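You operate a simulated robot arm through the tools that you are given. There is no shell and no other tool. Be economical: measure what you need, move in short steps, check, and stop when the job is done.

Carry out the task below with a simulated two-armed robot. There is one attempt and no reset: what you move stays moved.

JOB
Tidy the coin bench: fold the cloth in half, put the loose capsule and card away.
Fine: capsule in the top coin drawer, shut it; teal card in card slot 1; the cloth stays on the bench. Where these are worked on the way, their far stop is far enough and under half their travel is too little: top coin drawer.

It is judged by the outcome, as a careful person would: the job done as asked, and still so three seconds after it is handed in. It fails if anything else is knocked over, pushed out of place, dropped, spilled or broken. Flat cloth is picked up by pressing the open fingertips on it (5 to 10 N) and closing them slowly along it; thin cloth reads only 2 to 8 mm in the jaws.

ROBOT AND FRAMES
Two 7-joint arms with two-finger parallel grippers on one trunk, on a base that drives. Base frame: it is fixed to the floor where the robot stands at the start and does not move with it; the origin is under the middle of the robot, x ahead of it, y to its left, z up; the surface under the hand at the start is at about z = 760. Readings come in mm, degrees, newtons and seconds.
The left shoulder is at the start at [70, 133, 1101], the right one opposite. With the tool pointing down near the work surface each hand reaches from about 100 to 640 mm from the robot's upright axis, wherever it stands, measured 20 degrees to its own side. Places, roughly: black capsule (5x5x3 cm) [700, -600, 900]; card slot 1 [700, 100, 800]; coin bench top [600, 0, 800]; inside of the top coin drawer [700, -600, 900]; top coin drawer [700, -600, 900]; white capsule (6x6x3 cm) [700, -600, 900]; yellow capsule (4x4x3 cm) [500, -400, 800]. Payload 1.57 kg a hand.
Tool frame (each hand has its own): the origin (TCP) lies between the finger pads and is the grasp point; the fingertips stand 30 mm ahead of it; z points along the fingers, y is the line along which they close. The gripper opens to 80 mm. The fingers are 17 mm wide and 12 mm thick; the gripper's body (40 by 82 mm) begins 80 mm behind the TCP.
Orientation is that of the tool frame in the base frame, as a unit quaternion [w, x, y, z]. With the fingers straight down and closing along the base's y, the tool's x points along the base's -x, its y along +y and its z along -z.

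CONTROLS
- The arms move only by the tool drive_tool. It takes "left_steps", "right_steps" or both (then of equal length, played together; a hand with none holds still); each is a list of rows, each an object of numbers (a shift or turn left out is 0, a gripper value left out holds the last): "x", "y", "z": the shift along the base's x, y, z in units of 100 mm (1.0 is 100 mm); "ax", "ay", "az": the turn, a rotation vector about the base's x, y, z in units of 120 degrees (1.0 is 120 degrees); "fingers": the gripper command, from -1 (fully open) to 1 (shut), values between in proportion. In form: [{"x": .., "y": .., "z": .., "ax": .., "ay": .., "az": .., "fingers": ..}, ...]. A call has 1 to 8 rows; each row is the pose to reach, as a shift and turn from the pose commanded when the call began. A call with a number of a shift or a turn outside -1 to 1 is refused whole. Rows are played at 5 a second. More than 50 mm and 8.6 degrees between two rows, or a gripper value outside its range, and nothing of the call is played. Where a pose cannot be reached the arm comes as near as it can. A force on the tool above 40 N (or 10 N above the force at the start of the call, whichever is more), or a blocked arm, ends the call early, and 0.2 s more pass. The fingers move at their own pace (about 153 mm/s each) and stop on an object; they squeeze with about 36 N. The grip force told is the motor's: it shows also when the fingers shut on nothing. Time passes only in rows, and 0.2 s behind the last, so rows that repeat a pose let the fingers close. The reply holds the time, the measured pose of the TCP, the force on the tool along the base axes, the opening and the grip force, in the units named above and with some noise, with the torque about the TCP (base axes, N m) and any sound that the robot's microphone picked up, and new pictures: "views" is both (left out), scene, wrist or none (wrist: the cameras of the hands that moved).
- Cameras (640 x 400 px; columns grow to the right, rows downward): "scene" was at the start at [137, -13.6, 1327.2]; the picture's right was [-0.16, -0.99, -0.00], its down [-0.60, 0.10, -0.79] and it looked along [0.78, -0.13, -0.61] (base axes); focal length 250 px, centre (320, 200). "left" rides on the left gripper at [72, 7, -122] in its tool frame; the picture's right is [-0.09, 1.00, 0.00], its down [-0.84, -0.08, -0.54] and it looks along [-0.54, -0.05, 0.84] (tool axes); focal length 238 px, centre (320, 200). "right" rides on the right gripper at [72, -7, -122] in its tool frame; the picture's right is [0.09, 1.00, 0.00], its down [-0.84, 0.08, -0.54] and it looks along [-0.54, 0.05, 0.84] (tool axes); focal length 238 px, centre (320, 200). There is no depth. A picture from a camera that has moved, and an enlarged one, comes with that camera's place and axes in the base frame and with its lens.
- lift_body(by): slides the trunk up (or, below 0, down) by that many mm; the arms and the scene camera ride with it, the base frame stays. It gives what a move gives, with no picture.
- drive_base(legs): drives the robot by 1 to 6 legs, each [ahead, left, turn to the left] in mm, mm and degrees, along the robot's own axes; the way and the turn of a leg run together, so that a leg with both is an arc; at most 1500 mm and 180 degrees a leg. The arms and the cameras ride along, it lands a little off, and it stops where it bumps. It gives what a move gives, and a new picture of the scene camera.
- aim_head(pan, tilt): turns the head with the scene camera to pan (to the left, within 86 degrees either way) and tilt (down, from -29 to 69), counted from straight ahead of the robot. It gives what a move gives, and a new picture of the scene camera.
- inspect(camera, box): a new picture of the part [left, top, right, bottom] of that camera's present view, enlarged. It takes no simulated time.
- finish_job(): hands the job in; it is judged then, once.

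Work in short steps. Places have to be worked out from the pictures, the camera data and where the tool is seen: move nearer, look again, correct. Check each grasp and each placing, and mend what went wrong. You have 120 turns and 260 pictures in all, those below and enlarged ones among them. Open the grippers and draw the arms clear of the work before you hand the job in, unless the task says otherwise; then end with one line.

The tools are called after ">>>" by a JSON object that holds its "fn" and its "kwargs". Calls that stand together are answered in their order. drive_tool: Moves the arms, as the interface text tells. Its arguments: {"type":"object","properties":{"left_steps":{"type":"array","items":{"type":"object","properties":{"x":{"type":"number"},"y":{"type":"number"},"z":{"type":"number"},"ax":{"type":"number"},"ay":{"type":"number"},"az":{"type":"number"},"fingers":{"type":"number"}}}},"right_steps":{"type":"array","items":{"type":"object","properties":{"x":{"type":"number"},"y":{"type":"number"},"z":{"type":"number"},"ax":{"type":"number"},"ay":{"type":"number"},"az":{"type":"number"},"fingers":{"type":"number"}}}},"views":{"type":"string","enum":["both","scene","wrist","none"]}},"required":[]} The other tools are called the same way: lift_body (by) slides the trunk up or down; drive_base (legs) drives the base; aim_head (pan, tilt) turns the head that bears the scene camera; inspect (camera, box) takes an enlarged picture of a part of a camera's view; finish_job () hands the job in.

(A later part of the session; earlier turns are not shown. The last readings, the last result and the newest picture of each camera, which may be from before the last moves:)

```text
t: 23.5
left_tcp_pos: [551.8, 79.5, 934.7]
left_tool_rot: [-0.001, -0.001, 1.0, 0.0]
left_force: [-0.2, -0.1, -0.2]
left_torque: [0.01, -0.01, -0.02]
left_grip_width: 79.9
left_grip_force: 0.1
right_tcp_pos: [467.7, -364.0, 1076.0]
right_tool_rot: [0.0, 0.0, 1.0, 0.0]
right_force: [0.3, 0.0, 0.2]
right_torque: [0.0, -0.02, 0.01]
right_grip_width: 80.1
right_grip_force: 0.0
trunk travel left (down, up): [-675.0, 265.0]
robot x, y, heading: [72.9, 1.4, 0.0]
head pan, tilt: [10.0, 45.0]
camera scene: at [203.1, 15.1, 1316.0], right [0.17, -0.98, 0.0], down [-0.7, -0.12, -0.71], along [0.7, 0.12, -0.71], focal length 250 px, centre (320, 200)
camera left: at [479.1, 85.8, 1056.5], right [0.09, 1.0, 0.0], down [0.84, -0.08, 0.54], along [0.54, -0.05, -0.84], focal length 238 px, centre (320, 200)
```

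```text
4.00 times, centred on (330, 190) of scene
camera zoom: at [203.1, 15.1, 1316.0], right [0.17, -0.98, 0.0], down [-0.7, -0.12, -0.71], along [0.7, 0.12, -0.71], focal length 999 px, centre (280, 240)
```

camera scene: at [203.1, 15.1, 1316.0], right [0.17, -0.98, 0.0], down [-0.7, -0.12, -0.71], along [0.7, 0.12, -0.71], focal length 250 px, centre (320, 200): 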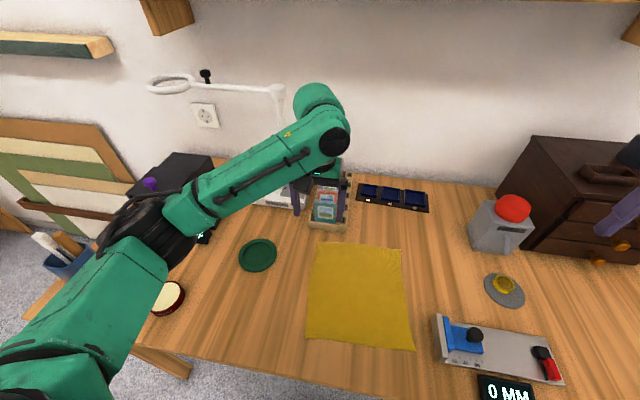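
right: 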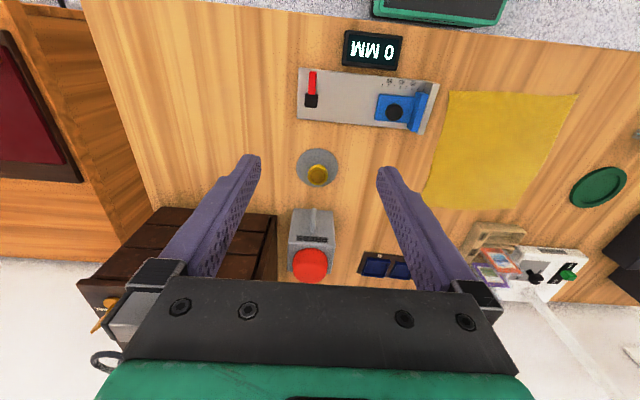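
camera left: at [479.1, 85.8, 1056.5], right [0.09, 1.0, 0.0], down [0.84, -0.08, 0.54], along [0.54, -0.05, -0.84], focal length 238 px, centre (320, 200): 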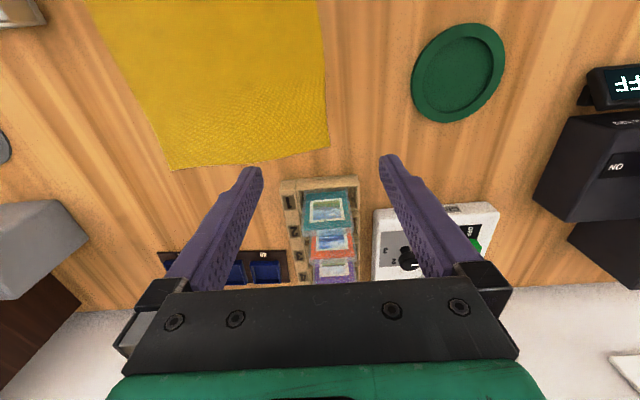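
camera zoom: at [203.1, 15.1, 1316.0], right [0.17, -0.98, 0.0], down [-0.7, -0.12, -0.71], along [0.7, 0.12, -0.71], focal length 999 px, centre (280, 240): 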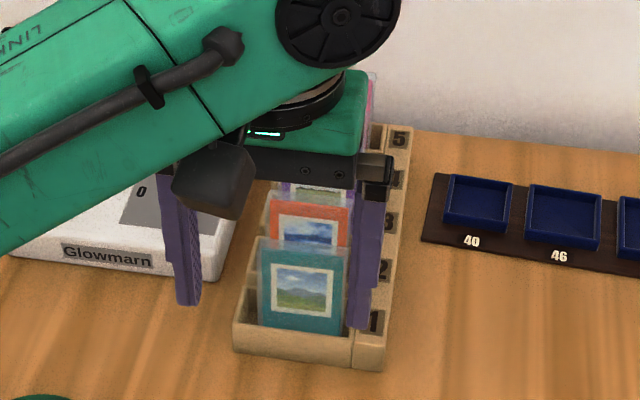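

Card 1 is seated like its neighbours. Next the cloth: corners about BL(354,71), BR(371,-143), TL(591,94), TR(606,-130); I plan to fold the front edge onto the back edge with both hands. Back off 60 mm to suit the near edge.

>>> {"fn": "drive_base", "kwargs": {"legs": [[-60, 0, 0]]}}

>>> {"fn": "drive_tool", "kwargs": {"left_steps": [{"x": -0.3, "y": -0.1}, {"x": -0.6, "y": -0.2}, {"x": -0.9, "y": -0.2}, {"x": -1.0, "y": -0.25}, {"x": -1.0, "y": -0.25}, {"x": -1.0, "y": -0.25}, {"x": -1.0, "y": -0.25}], "right_steps": [{"y": 0.35, "z": -0.2}, {"y": 0.7, "z": -0.4}, {"y": 1.0, "z": -0.6}, {"y": 1.0, "z": -0.9}, {"y": 1.0, "z": -1.0}, {"y": 1.0, "z": -1.0}, {"y": 1.0, "z": -1.0}], "views": "both"}}

```text
t: 24.4
left_tcp_pos: [493.3, 79.2, 933.4]
left_tool_rot: [-0.002, 0.0, 1.0, 0.0]
left_force: [0.5, -0.1, 1.0]
left_torque: [0.0, -0.01, -0.04]
left_grip_width: 79.9
left_grip_force: 0.1
right_tcp_pos: [411.8, -364.2, 1075.6]
right_tool_rot: [-0.001, 0.0, 1.0, 0.0]
right_force: [-0.2, -0.9, -0.6]
right_torque: [0.0, 0.0, -0.04]
right_grip_width: 79.9
right_grip_force: 0.0
trunk travel left (down, up): [-675.0, 265.0]
robot x, y, heading: [11.9, 2.1, -0.1]
head pan, tilt: [10.0, 45.0]
camera scene: at [145.7, 14.8, 1315.8], right [0.17, -0.98, 0.0], down [-0.7, -0.12, -0.71], along [0.7, 0.12, -0.71], focal length 250 px, centre (320, 200)
```

scene: 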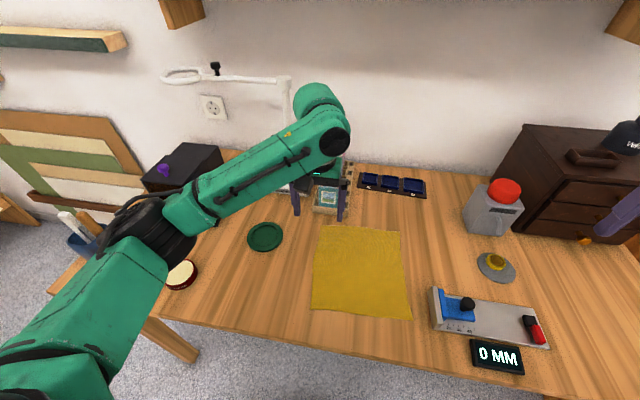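

```text
t: 26.0
left_tcp_pos: [392.2, 54.8, 934.8]
left_tool_rot: [-0.002, 0.0, 1.0, 0.0]
left_force: [-1.2, 0.8, 0.2]
left_torque: [-0.01, -0.02, 0.04]
left_grip_width: 80.1
left_grip_force: 0.0
right_tcp_pos: [409.2, -265.4, 976.4]
right_tool_rot: [0.0, 0.0, 1.0, 0.0]
right_force: [0.0, -0.8, -0.2]
right_torque: [0.01, 0.03, -0.02]
right_grip_width: 79.9
right_grip_force: 0.1
trunk travel left (down, up): [-675.0, 265.0]
robot x, y, heading: [10.5, -1.6, 0.1]
head pan, tilt: [10.0, 45.0]
camera scene: at [143.7, 14.4, 1316.0], right [0.17, -0.98, 0.0], down [-0.7, -0.12, -0.71], along [0.7, 0.12, -0.71], focal length 250 px, centre (320, 200)
camera right: at [337.3, -273.0, 1098.4], right [-0.09, 1.0, 0.0], down [0.84, 0.08, 0.54], along [0.54, 0.05, -0.84], focal length 238 px, centre (320, 200)
camera left: at [320.7, 60.4, 1056.4], right [0.09, 1.0, 0.0], down [0.84, -0.08, 0.54], along [0.54, -0.05, -0.84], focal length 238 px, centre (320, 200)
```

scene: 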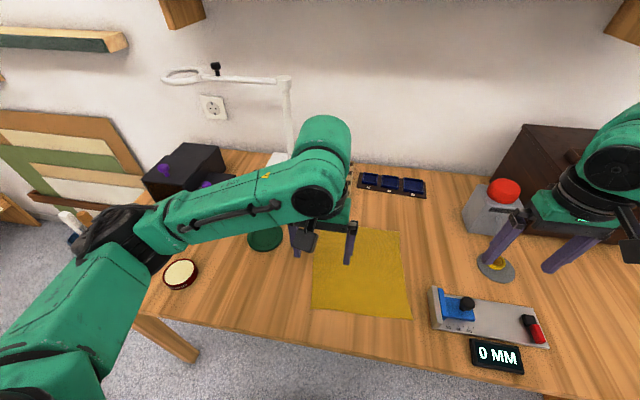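
right: 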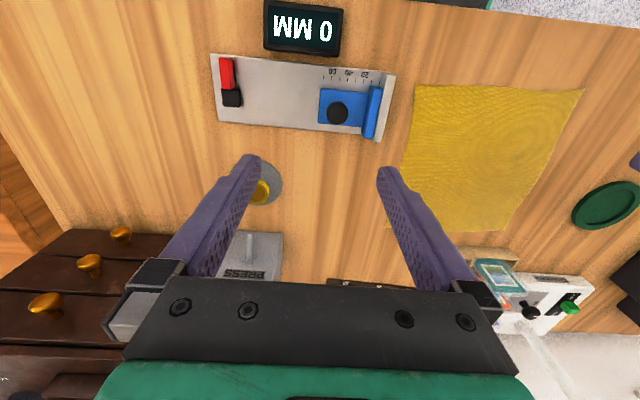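
left: 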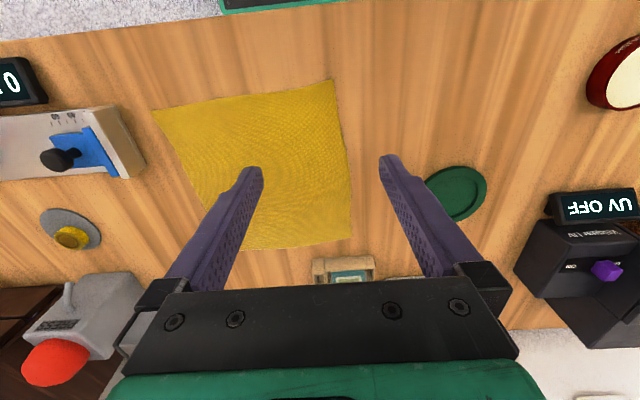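

>>> {"fn": "drive_tool", "kwargs": {"left_steps": [{"x": -0.1, "y": -0.03, "z": -0.1, "fingers": 0.25}, {"x": -0.2, "y": -0.06, "z": -0.3}, {"x": -0.25, "y": -0.07, "z": -0.5}, {"x": -0.25, "y": -0.07, "z": -0.7}, {"x": -0.25, "y": -0.07, "z": -0.8}, {"x": -0.25, "y": -0.07, "z": -0.8}], "right_steps": [{"x": -0.05, "y": 0.3, "fingers": 0.25}, {"x": -0.1, "y": 0.6, "z": -0.2}, {"x": -0.2, "y": 0.9, "z": -0.4}, {"x": -0.28, "y": 1.0, "z": -0.7}, {"x": -0.28, "y": 1.0, "z": -1.0}, {"x": -0.28, "y": 1.0, "z": -1.0}], "views": "none"}}

>>> {"fn": "drive_tool", "kwargs": {"right_steps": [{"y": 0.3}, {"y": 0.45}, {"y": 0.45, "z": -0.24}, {"y": 0.45, "z": -0.24}], "views": "both"}}

>>> {"fn": "inspect", "kwargs": {"camera": "left", "box": [160, 50, 480, 250]}}

```text
t: 27.4
left_tcp_pos: [366.1, 48.4, 854.9]
left_tool_rot: [0.0, -0.001, 1.0, 0.0]
left_force: [0.3, -0.8, 0.4]
left_torque: [0.0, 0.0, 0.01]
left_grip_width: 30.3
left_grip_force: 0.1
right_tcp_pos: [381.5, -164.0, 874.7]
right_tool_rot: [0.0, 0.0, 1.0, -0.001]
right_force: [0.5, -0.6, -1.0]
right_torque: [-0.01, 0.02, -0.01]
right_grip_width: 30.1
right_grip_force: 0.1
trunk travel left (down, up): [-675.0, 265.0]
robot x, y, heading: [12.6, 1.9, -0.1]
head pan, tilt: [10.0, 45.0]
```

```text
t: 28.4
left_tcp_pos: [367.5, 48.6, 854.6]
left_tool_rot: [-0.001, 0.0, 1.0, 0.0]
left_force: [-0.3, -0.3, 0.4]
left_torque: [-0.01, -0.03, 0.01]
left_grip_width: 29.8
left_grip_force: 0.0
right_tcp_pos: [381.2, -118.8, 852.8]
right_tool_rot: [-0.001, 0.0, 1.0, 0.0]
right_force: [0.6, -0.8, -0.3]
right_torque: [0.01, 0.07, -0.01]
right_grip_width: 29.9
right_grip_force: 0.1
trunk travel left (down, up): [-675.0, 265.0]
robot x, y, heading: [10.4, -2.5, 0.1]
head pan, tilt: [10.0, 45.0]
camera scene: at [143.1, 15.2, 1316.1], right [0.17, -0.98, 0.0], down [-0.7, -0.12, -0.71], along [0.7, 0.12, -0.71], focal length 250 px, centre (320, 200)
camera right: at [309.1, -126.0, 974.8], right [-0.09, 1.0, 0.0], down [0.84, 0.08, 0.54], along [0.54, 0.05, -0.84], focal length 238 px, centre (320, 200)
```

scene: 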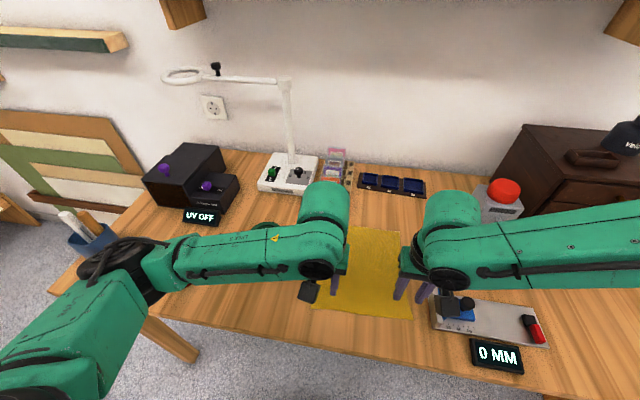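
right: 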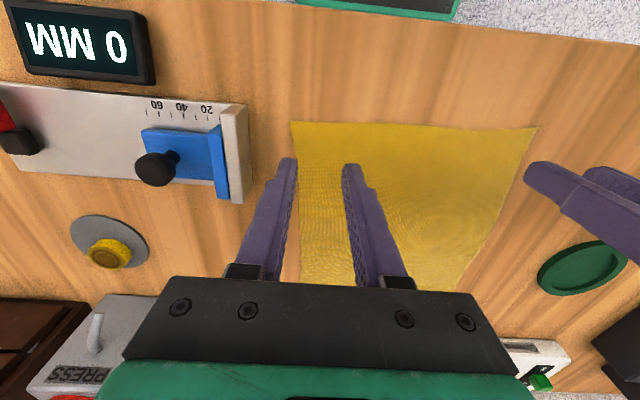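

```text
2.00 times, centred on (320, 150) of left
camera zoom: at [294.9, 54.0, 976.4], right [0.09, 1.0, 0.0], down [0.84, -0.08, 0.54], along [0.54, -0.05, -0.84], focal length 477 px, centre (320, 300)
```

zoom: 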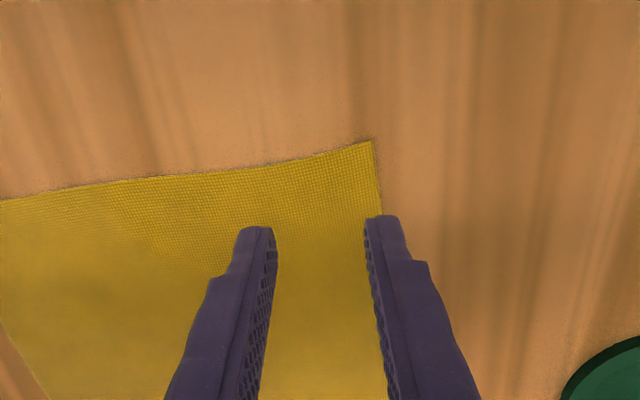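

Corners confirmed at BL(353,71) and BR(368,-145). Shift each hand 4–5 mm inward and descend close to the cloth.

>>> {"fn": "drive_tool", "kwargs": {"left_steps": [{"y": -0.05}, {"y": -0.05, "z": -0.3}, {"y": -0.05, "z": -0.55}, {"y": -0.05, "z": -0.58}, {"y": -0.05, "z": -0.6}, {"y": -0.05, "z": -0.62}, {"y": -0.05, "z": -0.64}], "views": "none"}}

>>> {"fn": "drive_tool", "kwargs": {"right_steps": [{"x": -0.03, "y": 0.04}, {"x": -0.03, "y": 0.04, "z": -0.3}, {"x": -0.03, "y": 0.04, "z": -0.53}, {"x": -0.03, "y": 0.04, "z": -0.56}, {"x": -0.03, "y": 0.04, "z": -0.58}, {"x": -0.03, "y": 0.04, "z": -0.6}, {"x": -0.03, "y": 0.04, "z": -0.62}], "views": "none"}}

```text
t: 30.0
left_tcp_pos: [367.6, 42.2, 791.5]
left_tool_rot: [0.0, 0.0, 1.0, 0.0]
left_force: [0.5, 0.3, 2.6]
left_torque: [0.05, -0.02, 0.02]
left_grip_width: 29.9
left_grip_force: 0.1
right_tcp_pos: [381.5, -118.6, 852.5]
right_tool_rot: [0.0, 0.001, 1.0, 0.0]
right_force: [-0.4, 0.4, 0.0]
right_torque: [0.03, 0.03, 0.01]
right_grip_width: 30.2
right_grip_force: 0.1
trunk travel left (down, up): [-675.0, 265.0]
robot x, y, heading: [11.1, 0.2, -0.1]
head pan, tilt: [10.0, 45.0]
```

```text
t: 31.6
left_tcp_pos: [367.9, 43.1, 791.0]
left_tool_rot: [0.0, 0.001, 1.0, 0.001]
left_force: [1.9, -0.3, 5.1]
left_torque: [0.01, -0.04, 0.0]
left_grip_width: 29.9
left_grip_force: 0.1
right_tcp_pos: [378.7, -115.9, 791.9]
right_tool_rot: [0.001, 0.0, 1.0, 0.0]
right_force: [-0.7, -0.1, 6.2]
right_torque: [0.01, 0.06, -0.02]
right_grip_width: 30.3
right_grip_force: 0.2
trunk travel left (down, up): [-675.0, 265.0]
robot x, y, heading: [11.6, 2.8, -0.2]
head pan, tilt: [10.0, 45.0]
```

Both tips press at 4–6 N. I press 1 mm more and close slowly.

>>> {"fn": "drive_tool", "kwargs": {"left_steps": [{"z": -0.012, "fingers": 0.3}, {"z": -0.012, "fingers": 0.4}, {"z": -0.012, "fingers": 0.5}, {"z": -0.012, "fingers": 0.6}, {"z": -0.012, "fingers": 0.7}, {"z": -0.012, "fingers": 0.8}, {"z": -0.012, "fingers": 0.9}, {"z": -0.012, "fingers": 1}], "right_steps": [{"z": -0.005, "fingers": 0.3}, {"z": -0.005, "fingers": 0.4}, {"z": -0.005, "fingers": 0.5}, {"z": -0.005, "fingers": 0.6}, {"z": -0.005, "fingers": 0.7}, {"z": -0.005, "fingers": 0.8}, {"z": -0.005, "fingers": 0.9}, {"z": -0.005, "fingers": 1}], "views": "none"}}

>>> {"fn": "drive_tool", "kwargs": {"left_steps": [{"fingers": 1}, {"z": 0.1}, {"z": 0.2}, {"z": 0.2}], "right_steps": [{"fingers": 1}, {"z": 0.1}, {"z": 0.2}, {"z": 0.2}], "views": "wrist"}}

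```text
t: 33.4
left_tcp_pos: [366.4, 41.9, 791.1]
left_tool_rot: [0.002, -0.001, 1.0, 0.0]
left_force: [0.4, 1.3, 23.1]
left_torque: [0.04, 0.01, 0.03]
left_grip_width: 1.8
left_grip_force: 23.8
right_tcp_pos: [375.9, -115.0, 791.2]
right_tool_rot: [0.002, 0.0, 1.0, 0.0]
right_force: [1.0, -0.6, 8.5]
right_torque: [-0.02, -0.02, -0.03]
right_grip_width: 0.1
right_grip_force: 21.2
trunk travel left (down, up): [-675.0, 265.0]
robot x, y, heading: [10.3, -3.4, -0.1]
head pan, tilt: [10.0, 45.0]
```

```text
t: 34.4
left_tcp_pos: [367.8, 43.2, 808.7]
left_tool_rot: [-0.001, 0.0, 1.0, -0.001]
left_force: [-0.4, -0.4, -0.6]
left_torque: [-0.01, 0.03, 0.02]
left_grip_width: 1.7
left_grip_force: 23.1
right_tcp_pos: [378.2, -114.6, 810.2]
right_tool_rot: [-0.001, 0.0, 1.0, 0.001]
right_force: [-0.3, 0.0, 0.0]
right_torque: [0.01, 0.03, -0.04]
right_grip_width: 0.0
right_grip_force: 21.1
trunk travel left (down, up): [-675.0, 265.0]
robot x, y, heading: [13.5, -1.5, 0.0]
head pan, tilt: [10.0, 45.0]
camera right: at [305.6, -122.6, 932.5], right [-0.09, 1.0, 0.0], down [0.84, 0.08, 0.54], along [0.54, 0.05, -0.84], focal length 238 px, centre (320, 200)
camera left: at [295.3, 48.5, 930.8], right [0.09, 1.0, 0.0], down [0.84, -0.08, 0.54], along [0.54, -0.05, -0.84], focal length 238 px, centre (320, 200)
```

right: 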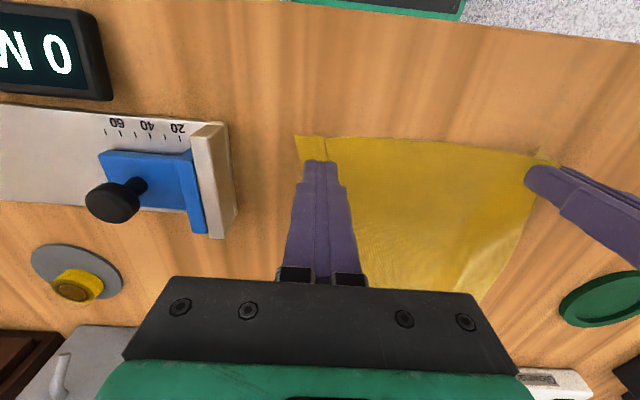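
left: 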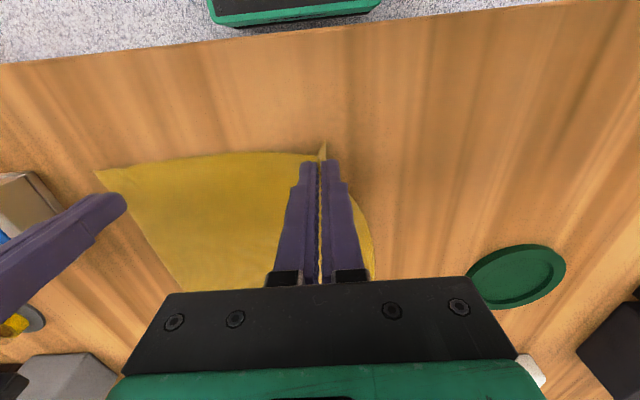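

Left caught the cloth (1.7 mm), right slipped (0.0). Re-open the right, shift 8 mm inward, press somewhat firmer, and retry.

>>> {"fn": "drive_tool", "kwargs": {"right_steps": [{"z": 0.1}, {"y": 0.08, "z": 0.1, "fingers": 0.25}, {"y": 0.08, "z": 0.1, "fingers": 0.25}, {"y": 0.08, "z": -0.15}, {"y": 0.08, "z": -0.19}, {"y": 0.08, "z": -0.2}, {"y": 0.08, "z": -0.21}], "views": "wrist"}}

```text
t: 36.0
left_tcp_pos: [365.3, 42.7, 810.6]
left_tool_rot: [0.001, 0.0, 1.0, 0.001]
left_force: [-0.6, 0.3, -0.6]
left_torque: [-0.04, -0.06, 0.01]
left_grip_width: 1.8
left_grip_force: 23.1
right_tcp_pos: [377.3, -105.9, 791.0]
right_tool_rot: [0.004, 0.0, 1.0, 0.0]
right_force: [1.2, -3.8, 25.5]
right_torque: [-0.36, 0.07, 0.06]
right_grip_width: 30.6
right_grip_force: 0.3
trunk travel left (down, up): [-675.0, 265.0]
robot x, y, heading: [12.9, -1.7, -0.2]
head pan, tilt: [10.0, 45.0]
camera right: at [304.9, -114.4, 913.2], right [-0.09, 1.0, 0.0], down [0.83, 0.08, 0.55], along [0.55, 0.05, -0.84], focal length 238 px, centre (320, 200)
```

right: 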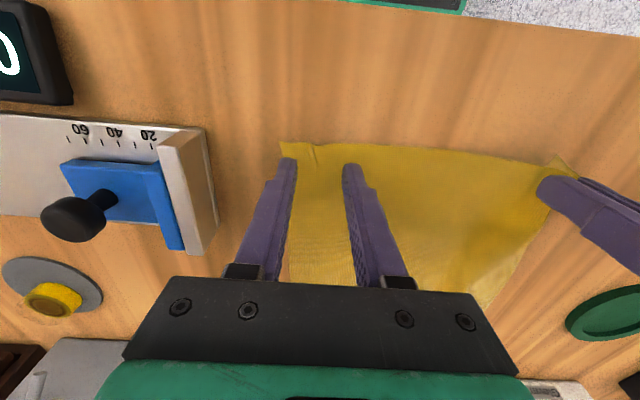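

>>> {"fn": "drive_tool", "kwargs": {"right_steps": [{"z": 0.012, "fingers": 0.3}, {"z": 0.01, "fingers": 0.4}, {"z": 0.01, "fingers": 0.5}, {"z": 0.01, "fingers": 0.6}, {"z": 0.01, "fingers": 0.7}, {"z": 0.01, "fingers": 0.8}, {"z": 0.01, "fingers": 0.9}, {"z": 0.01, "fingers": 1}], "views": "wrist"}}

```text
t: 37.8
left_tcp_pos: [364.6, 43.1, 809.4]
left_tool_rot: [0.0, 0.0, 1.0, -0.001]
left_force: [0.0, -7.6, -1.0]
left_torque: [-0.24, -0.04, 0.02]
left_grip_width: 1.7
left_grip_force: 22.9
right_tcp_pos: [375.9, -105.6, 790.9]
right_tool_rot: [0.001, 0.0, 1.0, -0.001]
right_force: [-1.1, 5.9, 22.8]
right_torque: [0.15, 0.08, -0.01]
right_grip_width: 2.0
right_grip_force: 23.4
trunk travel left (down, up): [-675.0, 265.0]
robot x, y, heading: [9.3, -0.7, -0.1]
head pan, tilt: [10.0, 45.0]
camera right: at [303.4, -114.0, 913.5], right [-0.09, 1.0, 0.0], down [0.84, 0.08, 0.54], along [0.54, 0.05, -0.84], focal length 238 px, centre (320, 200)
```

right: 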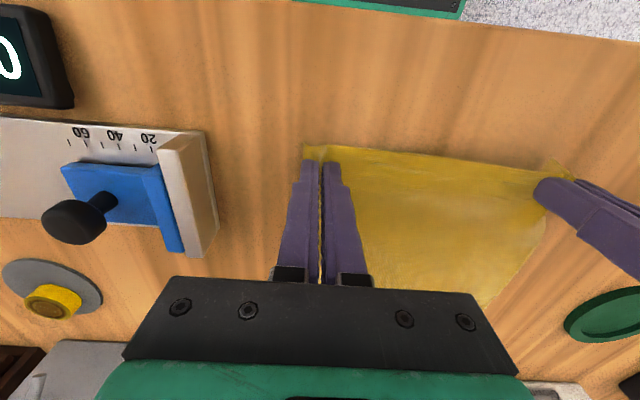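

Both corners are held (1.7 and 2.0 mm). Now lift and sweep both hands together on an arc toward the back edge — first half.

>>> {"fn": "drive_tool", "kwargs": {"left_steps": [{"y": -0.03, "z": 0.06}, {"x": 0.1, "y": -0.03, "z": 0.26}, {"x": 0.25, "y": -0.02, "z": 0.39}, {"x": 0.45, "y": -0.01, "z": 0.53}, {"x": 0.65, "y": 0.0, "z": 0.63}, {"x": 0.85, "y": 0.01, "z": 0.69}, {"x": 1.0, "y": 0.02, "z": 0.72}], "right_steps": [{"z": 0.25}, {"x": 0.1, "z": 0.45}, {"x": 0.25, "y": 0.01, "z": 0.58}, {"x": 0.45, "y": 0.02, "z": 0.72}, {"x": 0.65, "y": 0.03, "z": 0.82}, {"x": 0.85, "y": 0.04, "z": 0.88}, {"x": 1.0, "y": 0.05, "z": 0.91}], "views": "scene"}}

>>> {"fn": "inspect", "kwargs": {"camera": "left", "box": [0, 50, 560, 400]}}

```text
t: 39.4
left_tcp_pos: [468.0, 44.8, 881.0]
left_tool_rot: [-0.002, 0.0, 1.0, -0.001]
left_force: [0.5, -1.0, -0.3]
left_torque: [-0.05, 0.01, -0.03]
left_grip_width: 1.9
left_grip_force: 23.3
right_tcp_pos: [478.7, -102.2, 881.2]
right_tool_rot: [-0.002, 0.0, 1.0, 0.0]
right_force: [0.2, 1.7, 0.1]
right_torque: [0.05, 0.02, 0.02]
right_grip_width: 1.5
right_grip_force: 23.7
trunk travel left (down, up): [-675.0, 265.0]
robot x, y, heading: [15.4, 0.9, 0.0]
head pan, tilt: [10.0, 45.0]
camera scene: at [144.4, 14.6, 1316.0], right [0.17, -0.98, 0.0], down [-0.7, -0.12, -0.71], along [0.7, 0.12, -0.71], focal length 250 px, centre (320, 200)
```

scene: 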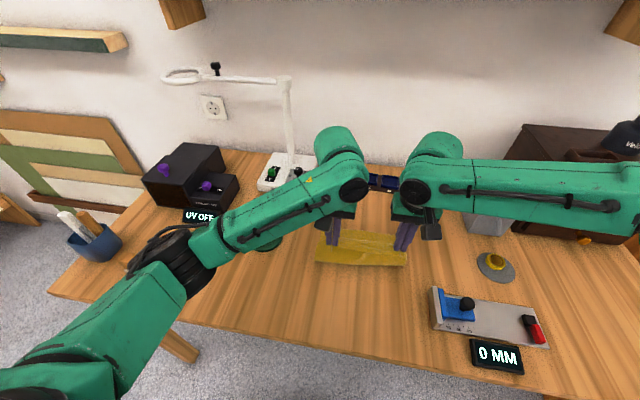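

```text
1.14 times, centred on (280, 225) of left
camera zoom: at [395.5, 50.0, 1003.4], right [0.09, 1.0, 0.0], down [0.84, -0.08, 0.54], along [0.54, -0.05, -0.84], focal length 272 px, centre (366, 171)
```

zoom: 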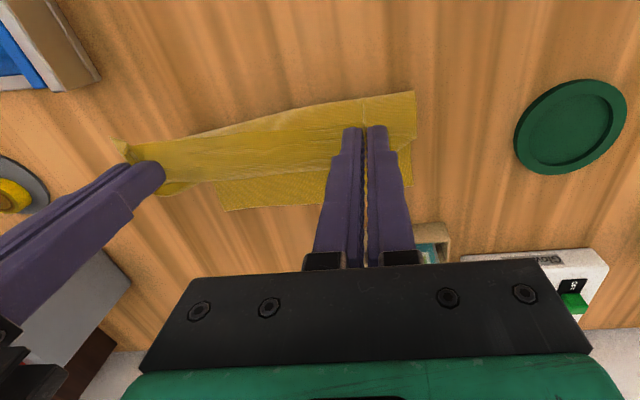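

Cloth hangs properly and the back half stays put. Second half of the arc, lowering at the back edge.

>>> {"fn": "drive_tool", "kwargs": {"left_steps": [{"x": 0.2, "y": 0.01, "z": -0.02}, {"x": 0.4, "y": 0.02, "z": -0.1}, {"x": 0.6, "y": 0.03, "z": -0.2}, {"x": 0.8, "y": 0.05, "z": -0.33}, {"x": 0.95, "y": 0.06, "z": -0.5}, {"x": 1.0, "y": 0.07, "z": -0.65}], "right_steps": [{"x": 0.2, "y": 0.01, "z": -0.02}, {"x": 0.4, "y": 0.02, "z": -0.1}, {"x": 0.6, "y": 0.03, "z": -0.2}, {"x": 0.8, "y": 0.05, "z": -0.33}, {"x": 0.95, "y": 0.06, "z": -0.5}, {"x": 1.0, "y": 0.07, "z": -0.65}], "views": "none"}}

>>> {"fn": "inspect", "kwargs": {"camera": "left", "box": [0, 50, 560, 400]}}

>>> {"fn": "inspect", "kwargs": {"camera": "right", "box": [80, 50, 640, 400]}}

```text
t: 40.3
left_tcp_pos: [527.3, 36.2, 861.9]
left_tool_rot: [0.0, 0.01, 1.0, -0.012]
left_force: [-3.5, -21.2, 2.7]
left_torque: [-0.63, 0.12, -0.04]
left_grip_width: 2.1
left_grip_force: 23.8
right_tcp_pos: [504.2, -117.9, 878.3]
right_tool_rot: [0.004, -0.005, 1.0, 0.011]
right_force: [3.3, 19.6, -2.4]
right_torque: [0.58, -0.14, 0.0]
right_grip_width: 1.9
right_grip_force: 23.3
right hand out of reach, approached as far as the arm can: row 1, 2, 3, 4
trunk travel left (down, up): [-675.0, 265.0]
robot x, y, heading: [11.7, -1.4, 0.1]
head pan, tilt: [10.0, 45.0]
stopped in row 4 (right hand): the force on the tool passed its limit at 41 N (the readings are from after the stop); the commanded pose is now the measured one
```

```text
1.14 times, centred on (280, 225) of left
camera zoom: at [455.2, 46.7, 983.3], right [0.11, 0.99, -0.02], down [0.84, -0.08, 0.54], along [0.54, -0.08, -0.84], focal length 272 px, centre (366, 171)
```

zoom: 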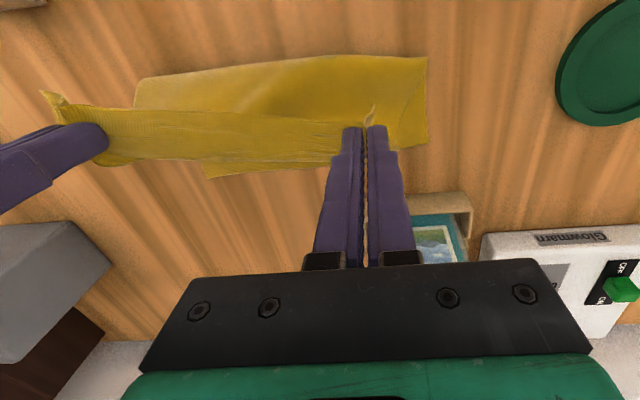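

```text
1.14 times, centred on (360, 225) of right
camera zoom: at [429.7, -128.8, 1000.1], right [-0.1, 0.99, 0.02], down [0.83, 0.07, 0.55], along [0.55, 0.07, -0.83], focal length 272 px, centre (274, 171)
```

zoom: 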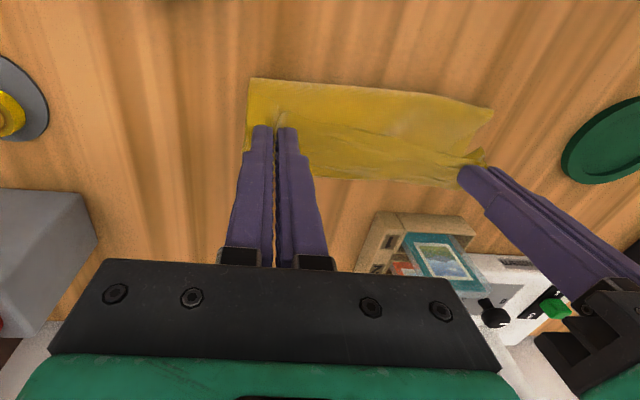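

The right arm hits a joint limit and strains the cloth; I'll relax the tension, lower both hands, then use the base to carry the hands forward.

>>> {"fn": "drive_tool", "kwargs": {"left_steps": [{"x": -0.05, "y": -0.03, "z": -0.05}, {"x": -0.1, "y": -0.03, "z": -0.15}, {"x": -0.15, "y": -0.03, "z": -0.25}, {"x": -0.15, "y": -0.03, "z": -0.25}], "right_steps": [{"x": -0.03, "y": 0.05, "z": -0.1}, {"x": -0.05, "y": 0.1, "z": -0.25}, {"x": -0.05, "y": 0.1, "z": -0.4}, {"x": -0.05, "y": 0.1, "z": -0.4}], "views": "scene"}}

```text
t: 41.3
left_tcp_pos: [512.3, 36.2, 836.2]
left_tool_rot: [0.0, 0.006, 1.0, -0.01]
left_force: [-4.5, -24.7, 2.2]
left_torque: [-0.77, 0.12, -0.07]
left_grip_width: 2.0
left_grip_force: 23.5
right_tcp_pos: [487.0, -120.6, 845.5]
right_tool_rot: [0.005, -0.003, 1.0, 0.009]
right_force: [4.8, 24.2, -2.1]
right_torque: [0.76, -0.14, 0.03]
right_grip_width: 1.6
right_grip_force: 23.4
right hand out of reach, approached as far as the arm can: row 1, 2, 3, 4
trunk travel left (down, up): [-675.0, 265.0]
robot x, y, heading: [13.6, -0.5, -0.0]
head pan, tilt: [10.0, 45.0]
camera scene: at [143.6, 14.8, 1316.0], right [0.17, -0.98, 0.0], down [-0.7, -0.12, -0.71], along [0.7, 0.12, -0.71], focal length 250 px, centre (320, 200)
```

scene: 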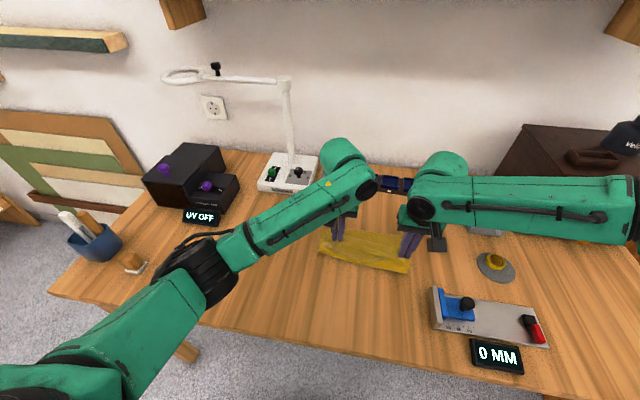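

The right hand is limited toward +y, so I shift the left hand to sit level with it (slack cloth), then carry both with the base.

>>> {"fn": "drive_tool", "kwargs": {"left_steps": [{"x": -0.1, "y": -0.05}, {"x": -0.25, "y": -0.08}, {"x": -0.35, "y": -0.08}, {"x": -0.35, "y": -0.08}], "views": "none"}}

>>> {"fn": "drive_base", "kwargs": {"legs": [[60, 10, 0]]}}

```text
t: 42.3
left_tcp_pos: [478.6, 29.0, 835.8]
left_tool_rot: [0.0, 0.005, 1.0, -0.007]
left_force: [0.7, -7.4, -0.4]
left_torque: [-0.28, 0.01, 0.01]
left_grip_width: 1.9
left_grip_force: 23.7
right_tcp_pos: [486.2, -122.9, 844.1]
right_tool_rot: [0.004, -0.003, 1.0, 0.007]
right_force: [-0.8, 8.2, -0.3]
right_torque: [0.25, 0.03, 0.01]
right_grip_width: 1.8
right_grip_force: 23.8
trunk travel left (down, up): [-675.0, 265.0]
robot x, y, heading: [10.9, 0.7, 0.0]
head pan, tilt: [10.0, 45.0]
```

```text
t: 43.3
left_tcp_pos: [537.6, 38.7, 837.7]
left_tool_rot: [0.0, 0.006, 1.0, -0.007]
left_force: [1.3, -6.2, -0.3]
left_torque: [-0.19, 0.0, -0.02]
left_grip_width: 1.7
left_grip_force: 24.1
right_tcp_pos: [545.3, -112.6, 845.6]
right_tool_rot: [0.004, -0.003, 1.0, 0.008]
right_force: [-0.1, 5.9, 0.4]
right_torque: [0.14, 0.02, 0.0]
right_grip_width: 1.7
right_grip_force: 23.5
trunk travel left (down, up): [-675.0, 265.0]
robot x, y, heading: [73.6, 8.6, 0.3]
head pan, tilt: [10.0, 45.0]
camera scene: at [202.5, 24.8, 1316.2], right [0.17, -0.98, 0.0], down [-0.7, -0.12, -0.71], along [0.7, 0.12, -0.71], focal length 250 px, centre (320, 200)
```

scene: 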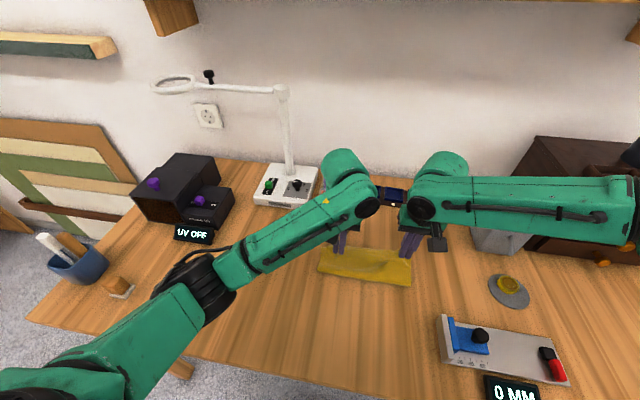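

>>> {"fn": "drive_tool", "kwargs": {"left_steps": [{"y": -0.02, "z": -0.1}, {"y": -0.02, "z": -0.2}, {"y": -0.02, "z": -0.2}], "right_steps": [{"z": -0.12}, {"z": -0.27}, {"z": -0.27}], "views": "none"}}

>>> {"fn": "drive_base", "kwargs": {"legs": [[43, 12, 0]]}}

>>> {"fn": "inspect", "kwargs": {"camera": "left", "box": [0, 50, 560, 400]}}

>>> {"fn": "inspect", "kwargs": {"camera": "right", "box": [80, 50, 640, 400]}}

```text
t: 44.1
left_tcp_pos: [537.7, 36.5, 817.1]
left_tool_rot: [0.001, 0.006, 1.0, -0.009]
left_force: [0.4, -12.0, -0.6]
left_torque: [-0.38, -0.01, -0.03]
left_grip_width: 1.8
left_grip_force: 23.8
right_tcp_pos: [538.8, -118.7, 823.3]
right_tool_rot: [0.004, -0.004, 1.0, 0.009]
right_force: [0.0, 13.2, -1.0]
right_torque: [0.35, 0.02, 0.04]
right_grip_width: 1.6
right_grip_force: 23.5
right hand out of reach, approached as far as the arm can: row 1, 2, 3
trunk travel left (down, up): [-675.0, 265.0]
robot x, y, heading: [74.4, 10.6, 0.1]
head pan, tilt: [10.0, 45.0]
```

```text
t: 45.0
left_tcp_pos: [579.2, 48.0, 817.4]
left_tool_rot: [0.001, 0.007, 1.0, -0.008]
left_force: [0.3, -14.5, 0.6]
left_torque: [-0.49, -0.01, -0.04]
left_grip_width: 1.8
left_grip_force: 23.9
right_tcp_pos: [581.4, -107.3, 824.2]
right_tool_rot: [0.004, -0.003, 1.0, 0.008]
right_force: [-0.6, 15.5, -0.6]
right_torque: [0.48, 0.04, 0.01]
right_grip_width: 1.6
right_grip_force: 23.2
trunk travel left (down, up): [-675.0, 265.0]
robot x, y, heading: [112.7, 22.5, 0.0]
head pan, tilt: [10.0, 45.0]
camera scene: at [243.9, 36.3, 1316.3], right [0.17, -0.98, 0.0], down [-0.7, -0.12, -0.71], along [0.7, 0.12, -0.71], focal length 250 px, centre (320, 200)
```

scene: 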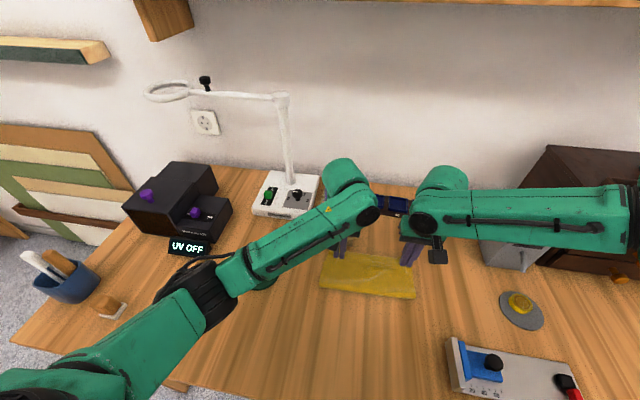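

```text
1.14 times, centred on (280, 225) of left
camera zoom: at [506.1, 57.2, 939.3], right [0.11, 0.99, -0.02], down [0.83, -0.08, 0.54], along [0.54, -0.07, -0.84], focal length 272 px, centre (366, 171)
```

zoom: 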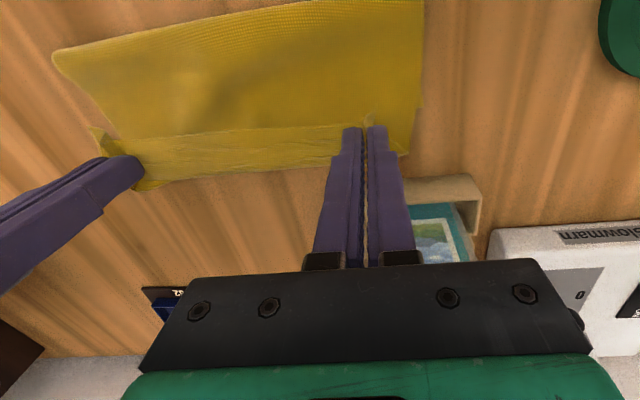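

```text
1.14 times, centred on (360, 225) of right
camera zoom: at [506.5, -117.1, 945.6], right [-0.1, 1.0, 0.02], down [0.83, 0.07, 0.55], along [0.55, 0.07, -0.83], focal length 272 px, centre (274, 171)
```

zoom: 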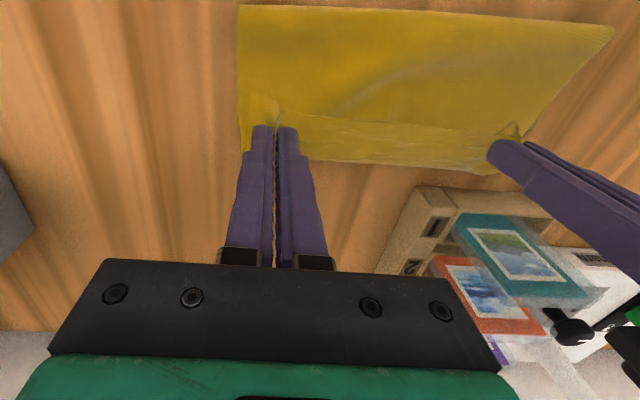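

Folded edge is nearly at the back edge (back edge now x≈610–618). Nudge forward 18 mm with a 1.5° turn to bring the right hand forward more.

>>> {"fn": "drive_base", "kwargs": {"legs": [[17, -8, 1.5]]}}

>>> {"fn": "drive_tool", "kwargs": {"left_steps": [{"y": -0.02, "z": -0.1}, {"y": -0.03, "z": -0.17}, {"y": -0.03, "z": -0.17}], "right_steps": [{"x": 0.03, "z": -0.1}, {"x": 0.04, "z": -0.22}, {"x": 0.04, "z": -0.24}], "views": "wrist"}}

```text
t: 45.8
left_tcp_pos: [594.4, 53.5, 816.9]
left_tool_rot: [0.001, -0.005, 1.0, -0.008]
left_force: [0.8, -11.2, 1.0]
left_torque: [-0.36, 0.0, -0.04]
left_grip_width: 2.0
left_grip_force: 23.1
right_tcp_pos: [600.1, -101.6, 824.7]
right_tool_rot: [0.005, -0.016, 1.0, 0.008]
right_force: [-0.2, 11.2, -0.9]
right_torque: [0.38, 0.01, -0.01]
right_grip_width: 1.7
right_grip_force: 23.7
trunk travel left (down, up): [-675.0, 265.0]
robot x, y, heading: [130.0, 16.0, 1.7]
head pan, tilt: [10.0, 45.0]
camera scene: at [259.9, 33.0, 1316.3], right [0.2, -0.98, 0.0], down [-0.69, -0.14, -0.71], along [0.69, 0.14, -0.71], focal length 250 px, centre (320, 200)
```

scene: 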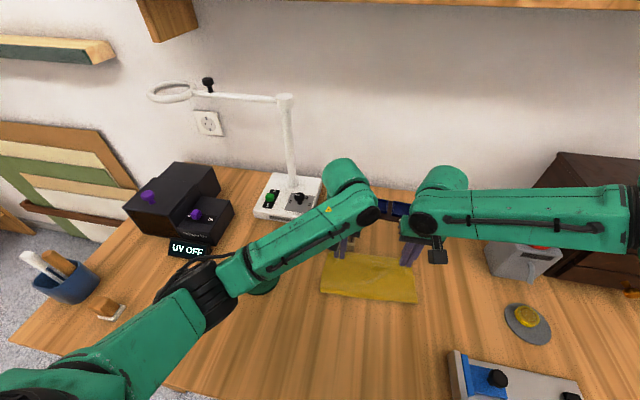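

```text
t: 46.6
left_tcp_pos: [596.7, 47.2, 800.1]
left_tool_rot: [0.001, -0.005, 1.0, -0.011]
left_force: [0.6, -16.8, 1.5]
left_torque: [-0.55, -0.01, -0.05]
left_grip_width: 2.0
left_grip_force: 24.2
right_tcp_pos: [597.1, -108.9, 809.0]
right_tool_rot: [0.006, -0.016, 1.0, 0.012]
right_force: [0.2, 17.7, -0.2]
right_torque: [0.55, 0.0, 0.05]
right_grip_width: 1.8
right_grip_force: 23.4
right hand out of reach, approached as far as the arm can: row 1, 2, 3
trunk travel left (down, up): [-675.0, 265.0]
robot x, y, heading: [133.0, 15.0, 1.5]
head pan, tilt: [10.0, 45.0]
camera right: at [524.3, -121.2, 930.1], right [-0.13, 0.99, 0.02], down [0.83, 0.09, 0.55], along [0.55, 0.09, -0.83], focal length 238 px, centre (320, 200)
camera left: at [523.1, 55.8, 921.6], right [0.08, 1.0, -0.02], down [0.84, -0.06, 0.54], along [0.54, -0.06, -0.84], focal length 238 px, centre (320, 200)
```

right: 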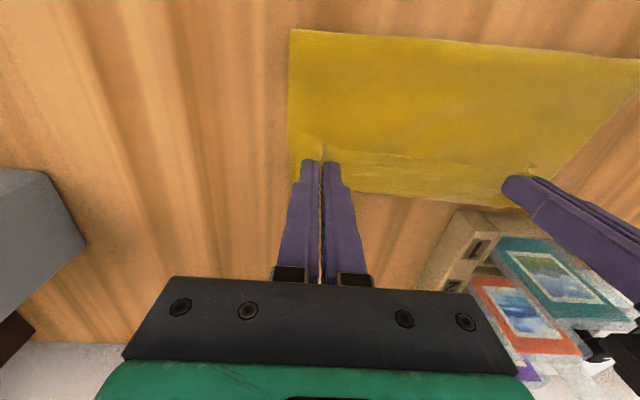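
left: 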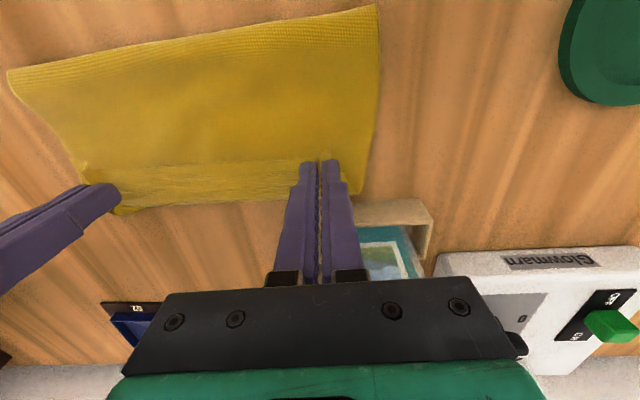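

I ease the y-tension with the left hand, equalise heights, then lower both using the trunk.

>>> {"fn": "drive_tool", "kwargs": {"left_steps": [{"y": -0.05, "z": 0.04}, {"y": -0.09, "z": 0.07}, {"y": -0.09, "z": 0.07}], "views": "none"}}

>>> {"fn": "lift_body", "kwargs": {"by": -11}}

```text
t: 47.4
left_tcp_pos: [597.4, 38.9, 806.8]
left_tool_rot: [0.0, -0.006, 1.0, -0.008]
left_force: [-0.1, -5.4, -0.1]
left_torque: [-0.16, 0.0, 0.0]
left_grip_width: 1.9
left_grip_force: 23.1
right_tcp_pos: [597.9, -110.7, 808.6]
right_tool_rot: [0.005, -0.016, 1.0, 0.008]
right_force: [-0.3, 5.5, 0.1]
right_torque: [0.13, -0.02, -0.01]
right_grip_width: 1.6
right_grip_force: 23.4
trunk travel left (down, up): [-675.0, 265.0]
robot x, y, heading: [128.1, 17.6, 1.3]
head pan, tilt: [10.0, 45.0]
```

```text
t: 48.0
left_tcp_pos: [596.0, 40.4, 795.3]
left_tool_rot: [0.001, -0.005, 1.0, -0.008]
left_force: [0.0, -4.3, -0.2]
left_torque: [-0.12, -0.03, -0.03]
left_grip_width: 1.7
left_grip_force: 23.6
right_tcp_pos: [598.1, -111.3, 796.7]
right_tool_rot: [0.005, -0.017, 1.0, 0.01]
right_force: [0.7, 3.5, 0.9]
right_torque: [0.12, 0.01, -0.02]
right_grip_width: 1.9
right_grip_force: 23.5
trunk travel left (down, up): [-664.0, 276.0]
robot x, y, heading: [130.3, 14.1, 1.4]
head pan, tilt: [10.0, 45.0]
```

Tips are ~5 mm above the table. Release both slowly and lift with the trunk.

>>> {"fn": "drive_tool", "kwargs": {"left_steps": [{"fingers": 0.8}, {"fingers": 0.5}, {"fingers": 0.2}, {"fingers": 0.0}], "right_steps": [{"fingers": 0.8}, {"fingers": 0.5}, {"fingers": 0.2}, {"fingers": 0.0}], "views": "none"}}

>>> {"fn": "lift_body", "kwargs": {"by": 120}}

>>> {"fn": "inspect", "kwargs": {"camera": "left", "box": [0, 0, 640, 400]}}

>>> {"fn": "inspect", "kwargs": {"camera": "right", "box": [0, 0, 640, 400]}}

```text
t: 49.0
left_tcp_pos: [597.2, 41.2, 795.8]
left_tool_rot: [0.0, -0.006, 1.0, -0.009]
left_force: [0.7, 0.2, -0.3]
left_torque: [-0.02, -0.01, 0.01]
left_grip_width: 40.0
left_grip_force: 0.1
right_tcp_pos: [597.6, -111.0, 797.0]
right_tool_rot: [0.005, -0.016, 1.0, 0.009]
right_force: [-1.2, -0.3, -0.2]
right_torque: [0.02, -0.04, 0.01]
right_grip_width: 40.0
right_grip_force: 0.1
trunk travel left (down, up): [-664.0, 276.0]
robot x, y, heading: [131.0, 12.2, 1.6]
head pan, tilt: [10.0, 45.0]
```

```text
t: 50.5
left_tcp_pos: [597.7, 39.8, 914.8]
left_tool_rot: [0.0, -0.005, 1.0, -0.01]
left_force: [-0.2, -0.7, -0.6]
left_torque: [0.02, -0.01, -0.04]
left_grip_width: 40.2
left_grip_force: 0.1
right_tcp_pos: [597.3, -110.2, 918.1]
right_tool_rot: [0.005, -0.015, 1.0, 0.009]
right_force: [-0.8, -0.1, -0.8]
right_torque: [-0.02, -0.02, 0.01]
right_grip_width: 39.8
right_grip_force: 0.2
trunk travel left (down, up): [-784.0, 156.0]
robot x, y, heading: [128.5, 11.6, 1.1]
head pan, tilt: [10.0, 45.0]
```

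```text
1.00 times, centred on (320, 200) of left (not enlarged: the box is as wide or as high as the picture)
camera zoom: at [523.7, 47.7, 1037.5], right [0.08, 1.0, -0.02], down [0.84, -0.06, 0.54], along [0.54, -0.06, -0.84], focal length 238 px, centre (320, 200)
```

zoom: 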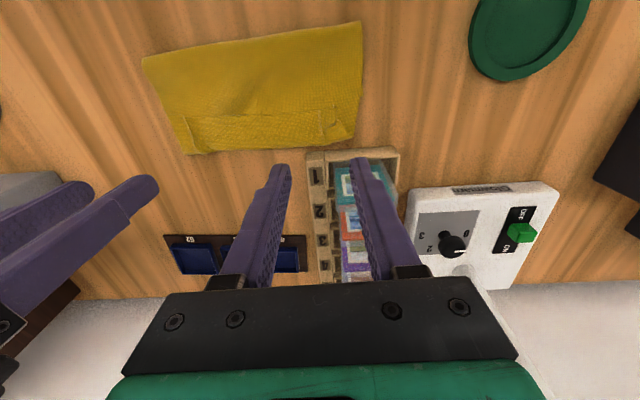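

```text
1.00 times, centred on (320, 200) of right (not enlarged: the box is as wide or as high as the picture)
camera zoom: at [524.5, -122.0, 1039.0], right [-0.12, 0.99, 0.02], down [0.83, 0.09, 0.55], along [0.55, 0.08, -0.83], focal length 238 px, centre (320, 200)
```

zoom: 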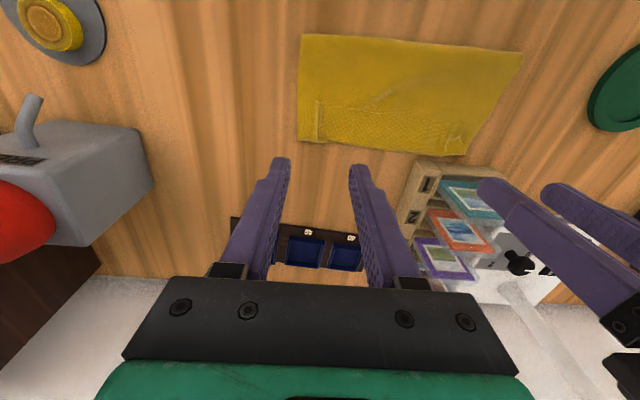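

The cloth folded; look closely at the edges.

>>> {"fn": "inspect", "kwargs": {"camera": "left", "box": [130, 10, 380, 166]}}

>>> {"fn": "inspect", "kwargs": {"camera": "right", "box": [280, 20, 530, 176]}}

```text
2.56 times, centred on (255, 88) of left
camera zoom: at [523.7, 47.7, 1037.5], right [0.08, 1.0, -0.02], down [0.84, -0.06, 0.54], along [0.54, -0.06, -0.84], focal length 610 px, centre (486, 487)
```

zoom: 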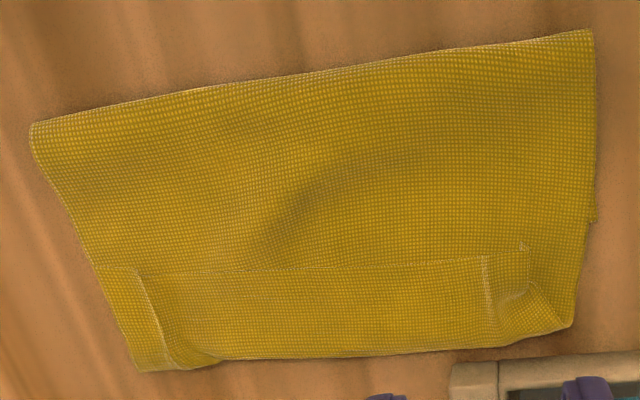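

```text
2.56 times, centred on (405, 98) of right
camera zoom: at [524.5, -122.0, 1039.0], right [-0.12, 0.99, 0.02], down [0.83, 0.09, 0.55], along [0.55, 0.08, -0.83], focal length 610 px, centre (102, 461)
```

zoom: 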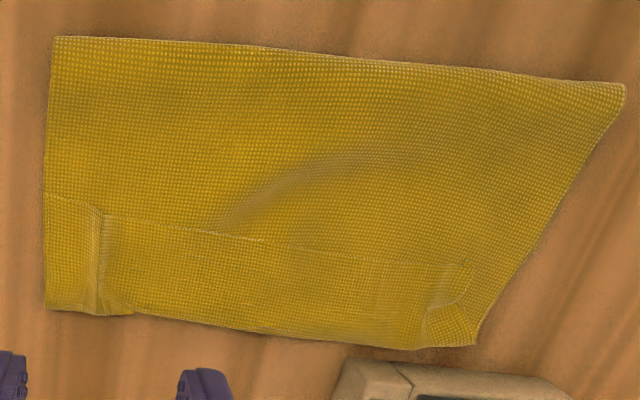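

The free front edge ended curled back as a ~40 mm hem (edge at x≈577, loop at x≈622), so it isn't a clean half fold. I'll re-grip the flap, unfold it, and fold again. First back 5 mm and go down with the trunk.

>>> {"fn": "drive_base", "kwargs": {"legs": [[-5, 0, 0]]}}

>>> {"fn": "lift_body", "kwargs": {"by": -118}}

```text
t: 51.2
left_tcp_pos: [592.4, 40.5, 915.1]
left_tool_rot: [-0.001, -0.006, 1.0, -0.009]
left_force: [0.5, 0.4, 0.4]
left_torque: [0.01, 0.0, 0.03]
left_grip_width: 40.1
left_grip_force: 0.1
right_tcp_pos: [593.7, -110.4, 916.1]
right_tool_rot: [0.004, -0.016, 1.0, 0.01]
right_force: [0.4, 0.4, -0.1]
right_torque: [-0.01, 0.0, 0.01]
right_grip_width: 40.0
right_grip_force: 0.0
trunk travel left (down, up): [-784.0, 156.0]
robot x, y, heading: [127.1, 14.7, 1.4]
head pan, tilt: [10.0, 45.0]
camera scene: at [258.9, 32.2, 1424.9], right [0.2, -0.98, 0.0], down [-0.69, -0.14, -0.71], along [0.69, 0.14, -0.71], focal length 250 px, centre (320, 200)
```

scene: 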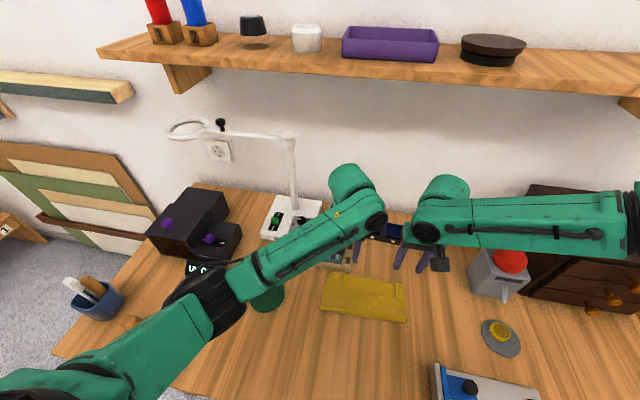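

```text
t: 52.6
left_tcp_pos: [591.3, 41.0, 798.2]
left_tool_rot: [0.0, -0.007, 1.0, -0.008]
left_force: [0.2, -0.1, 0.4]
left_torque: [-0.02, 0.0, -0.01]
left_grip_width: 39.8
left_grip_force: 0.1
right_tcp_pos: [592.5, -111.1, 800.3]
right_tool_rot: [0.005, -0.016, 1.0, 0.01]
right_force: [0.3, 0.2, -0.4]
right_torque: [0.01, -0.01, 0.0]
right_grip_width: 40.2
right_grip_force: 0.1
trunk travel left (down, up): [-666.0, 274.0]
robot x, y, heading: [127.0, 15.7, 1.7]
head pan, tilt: [10.0, 45.0]
```

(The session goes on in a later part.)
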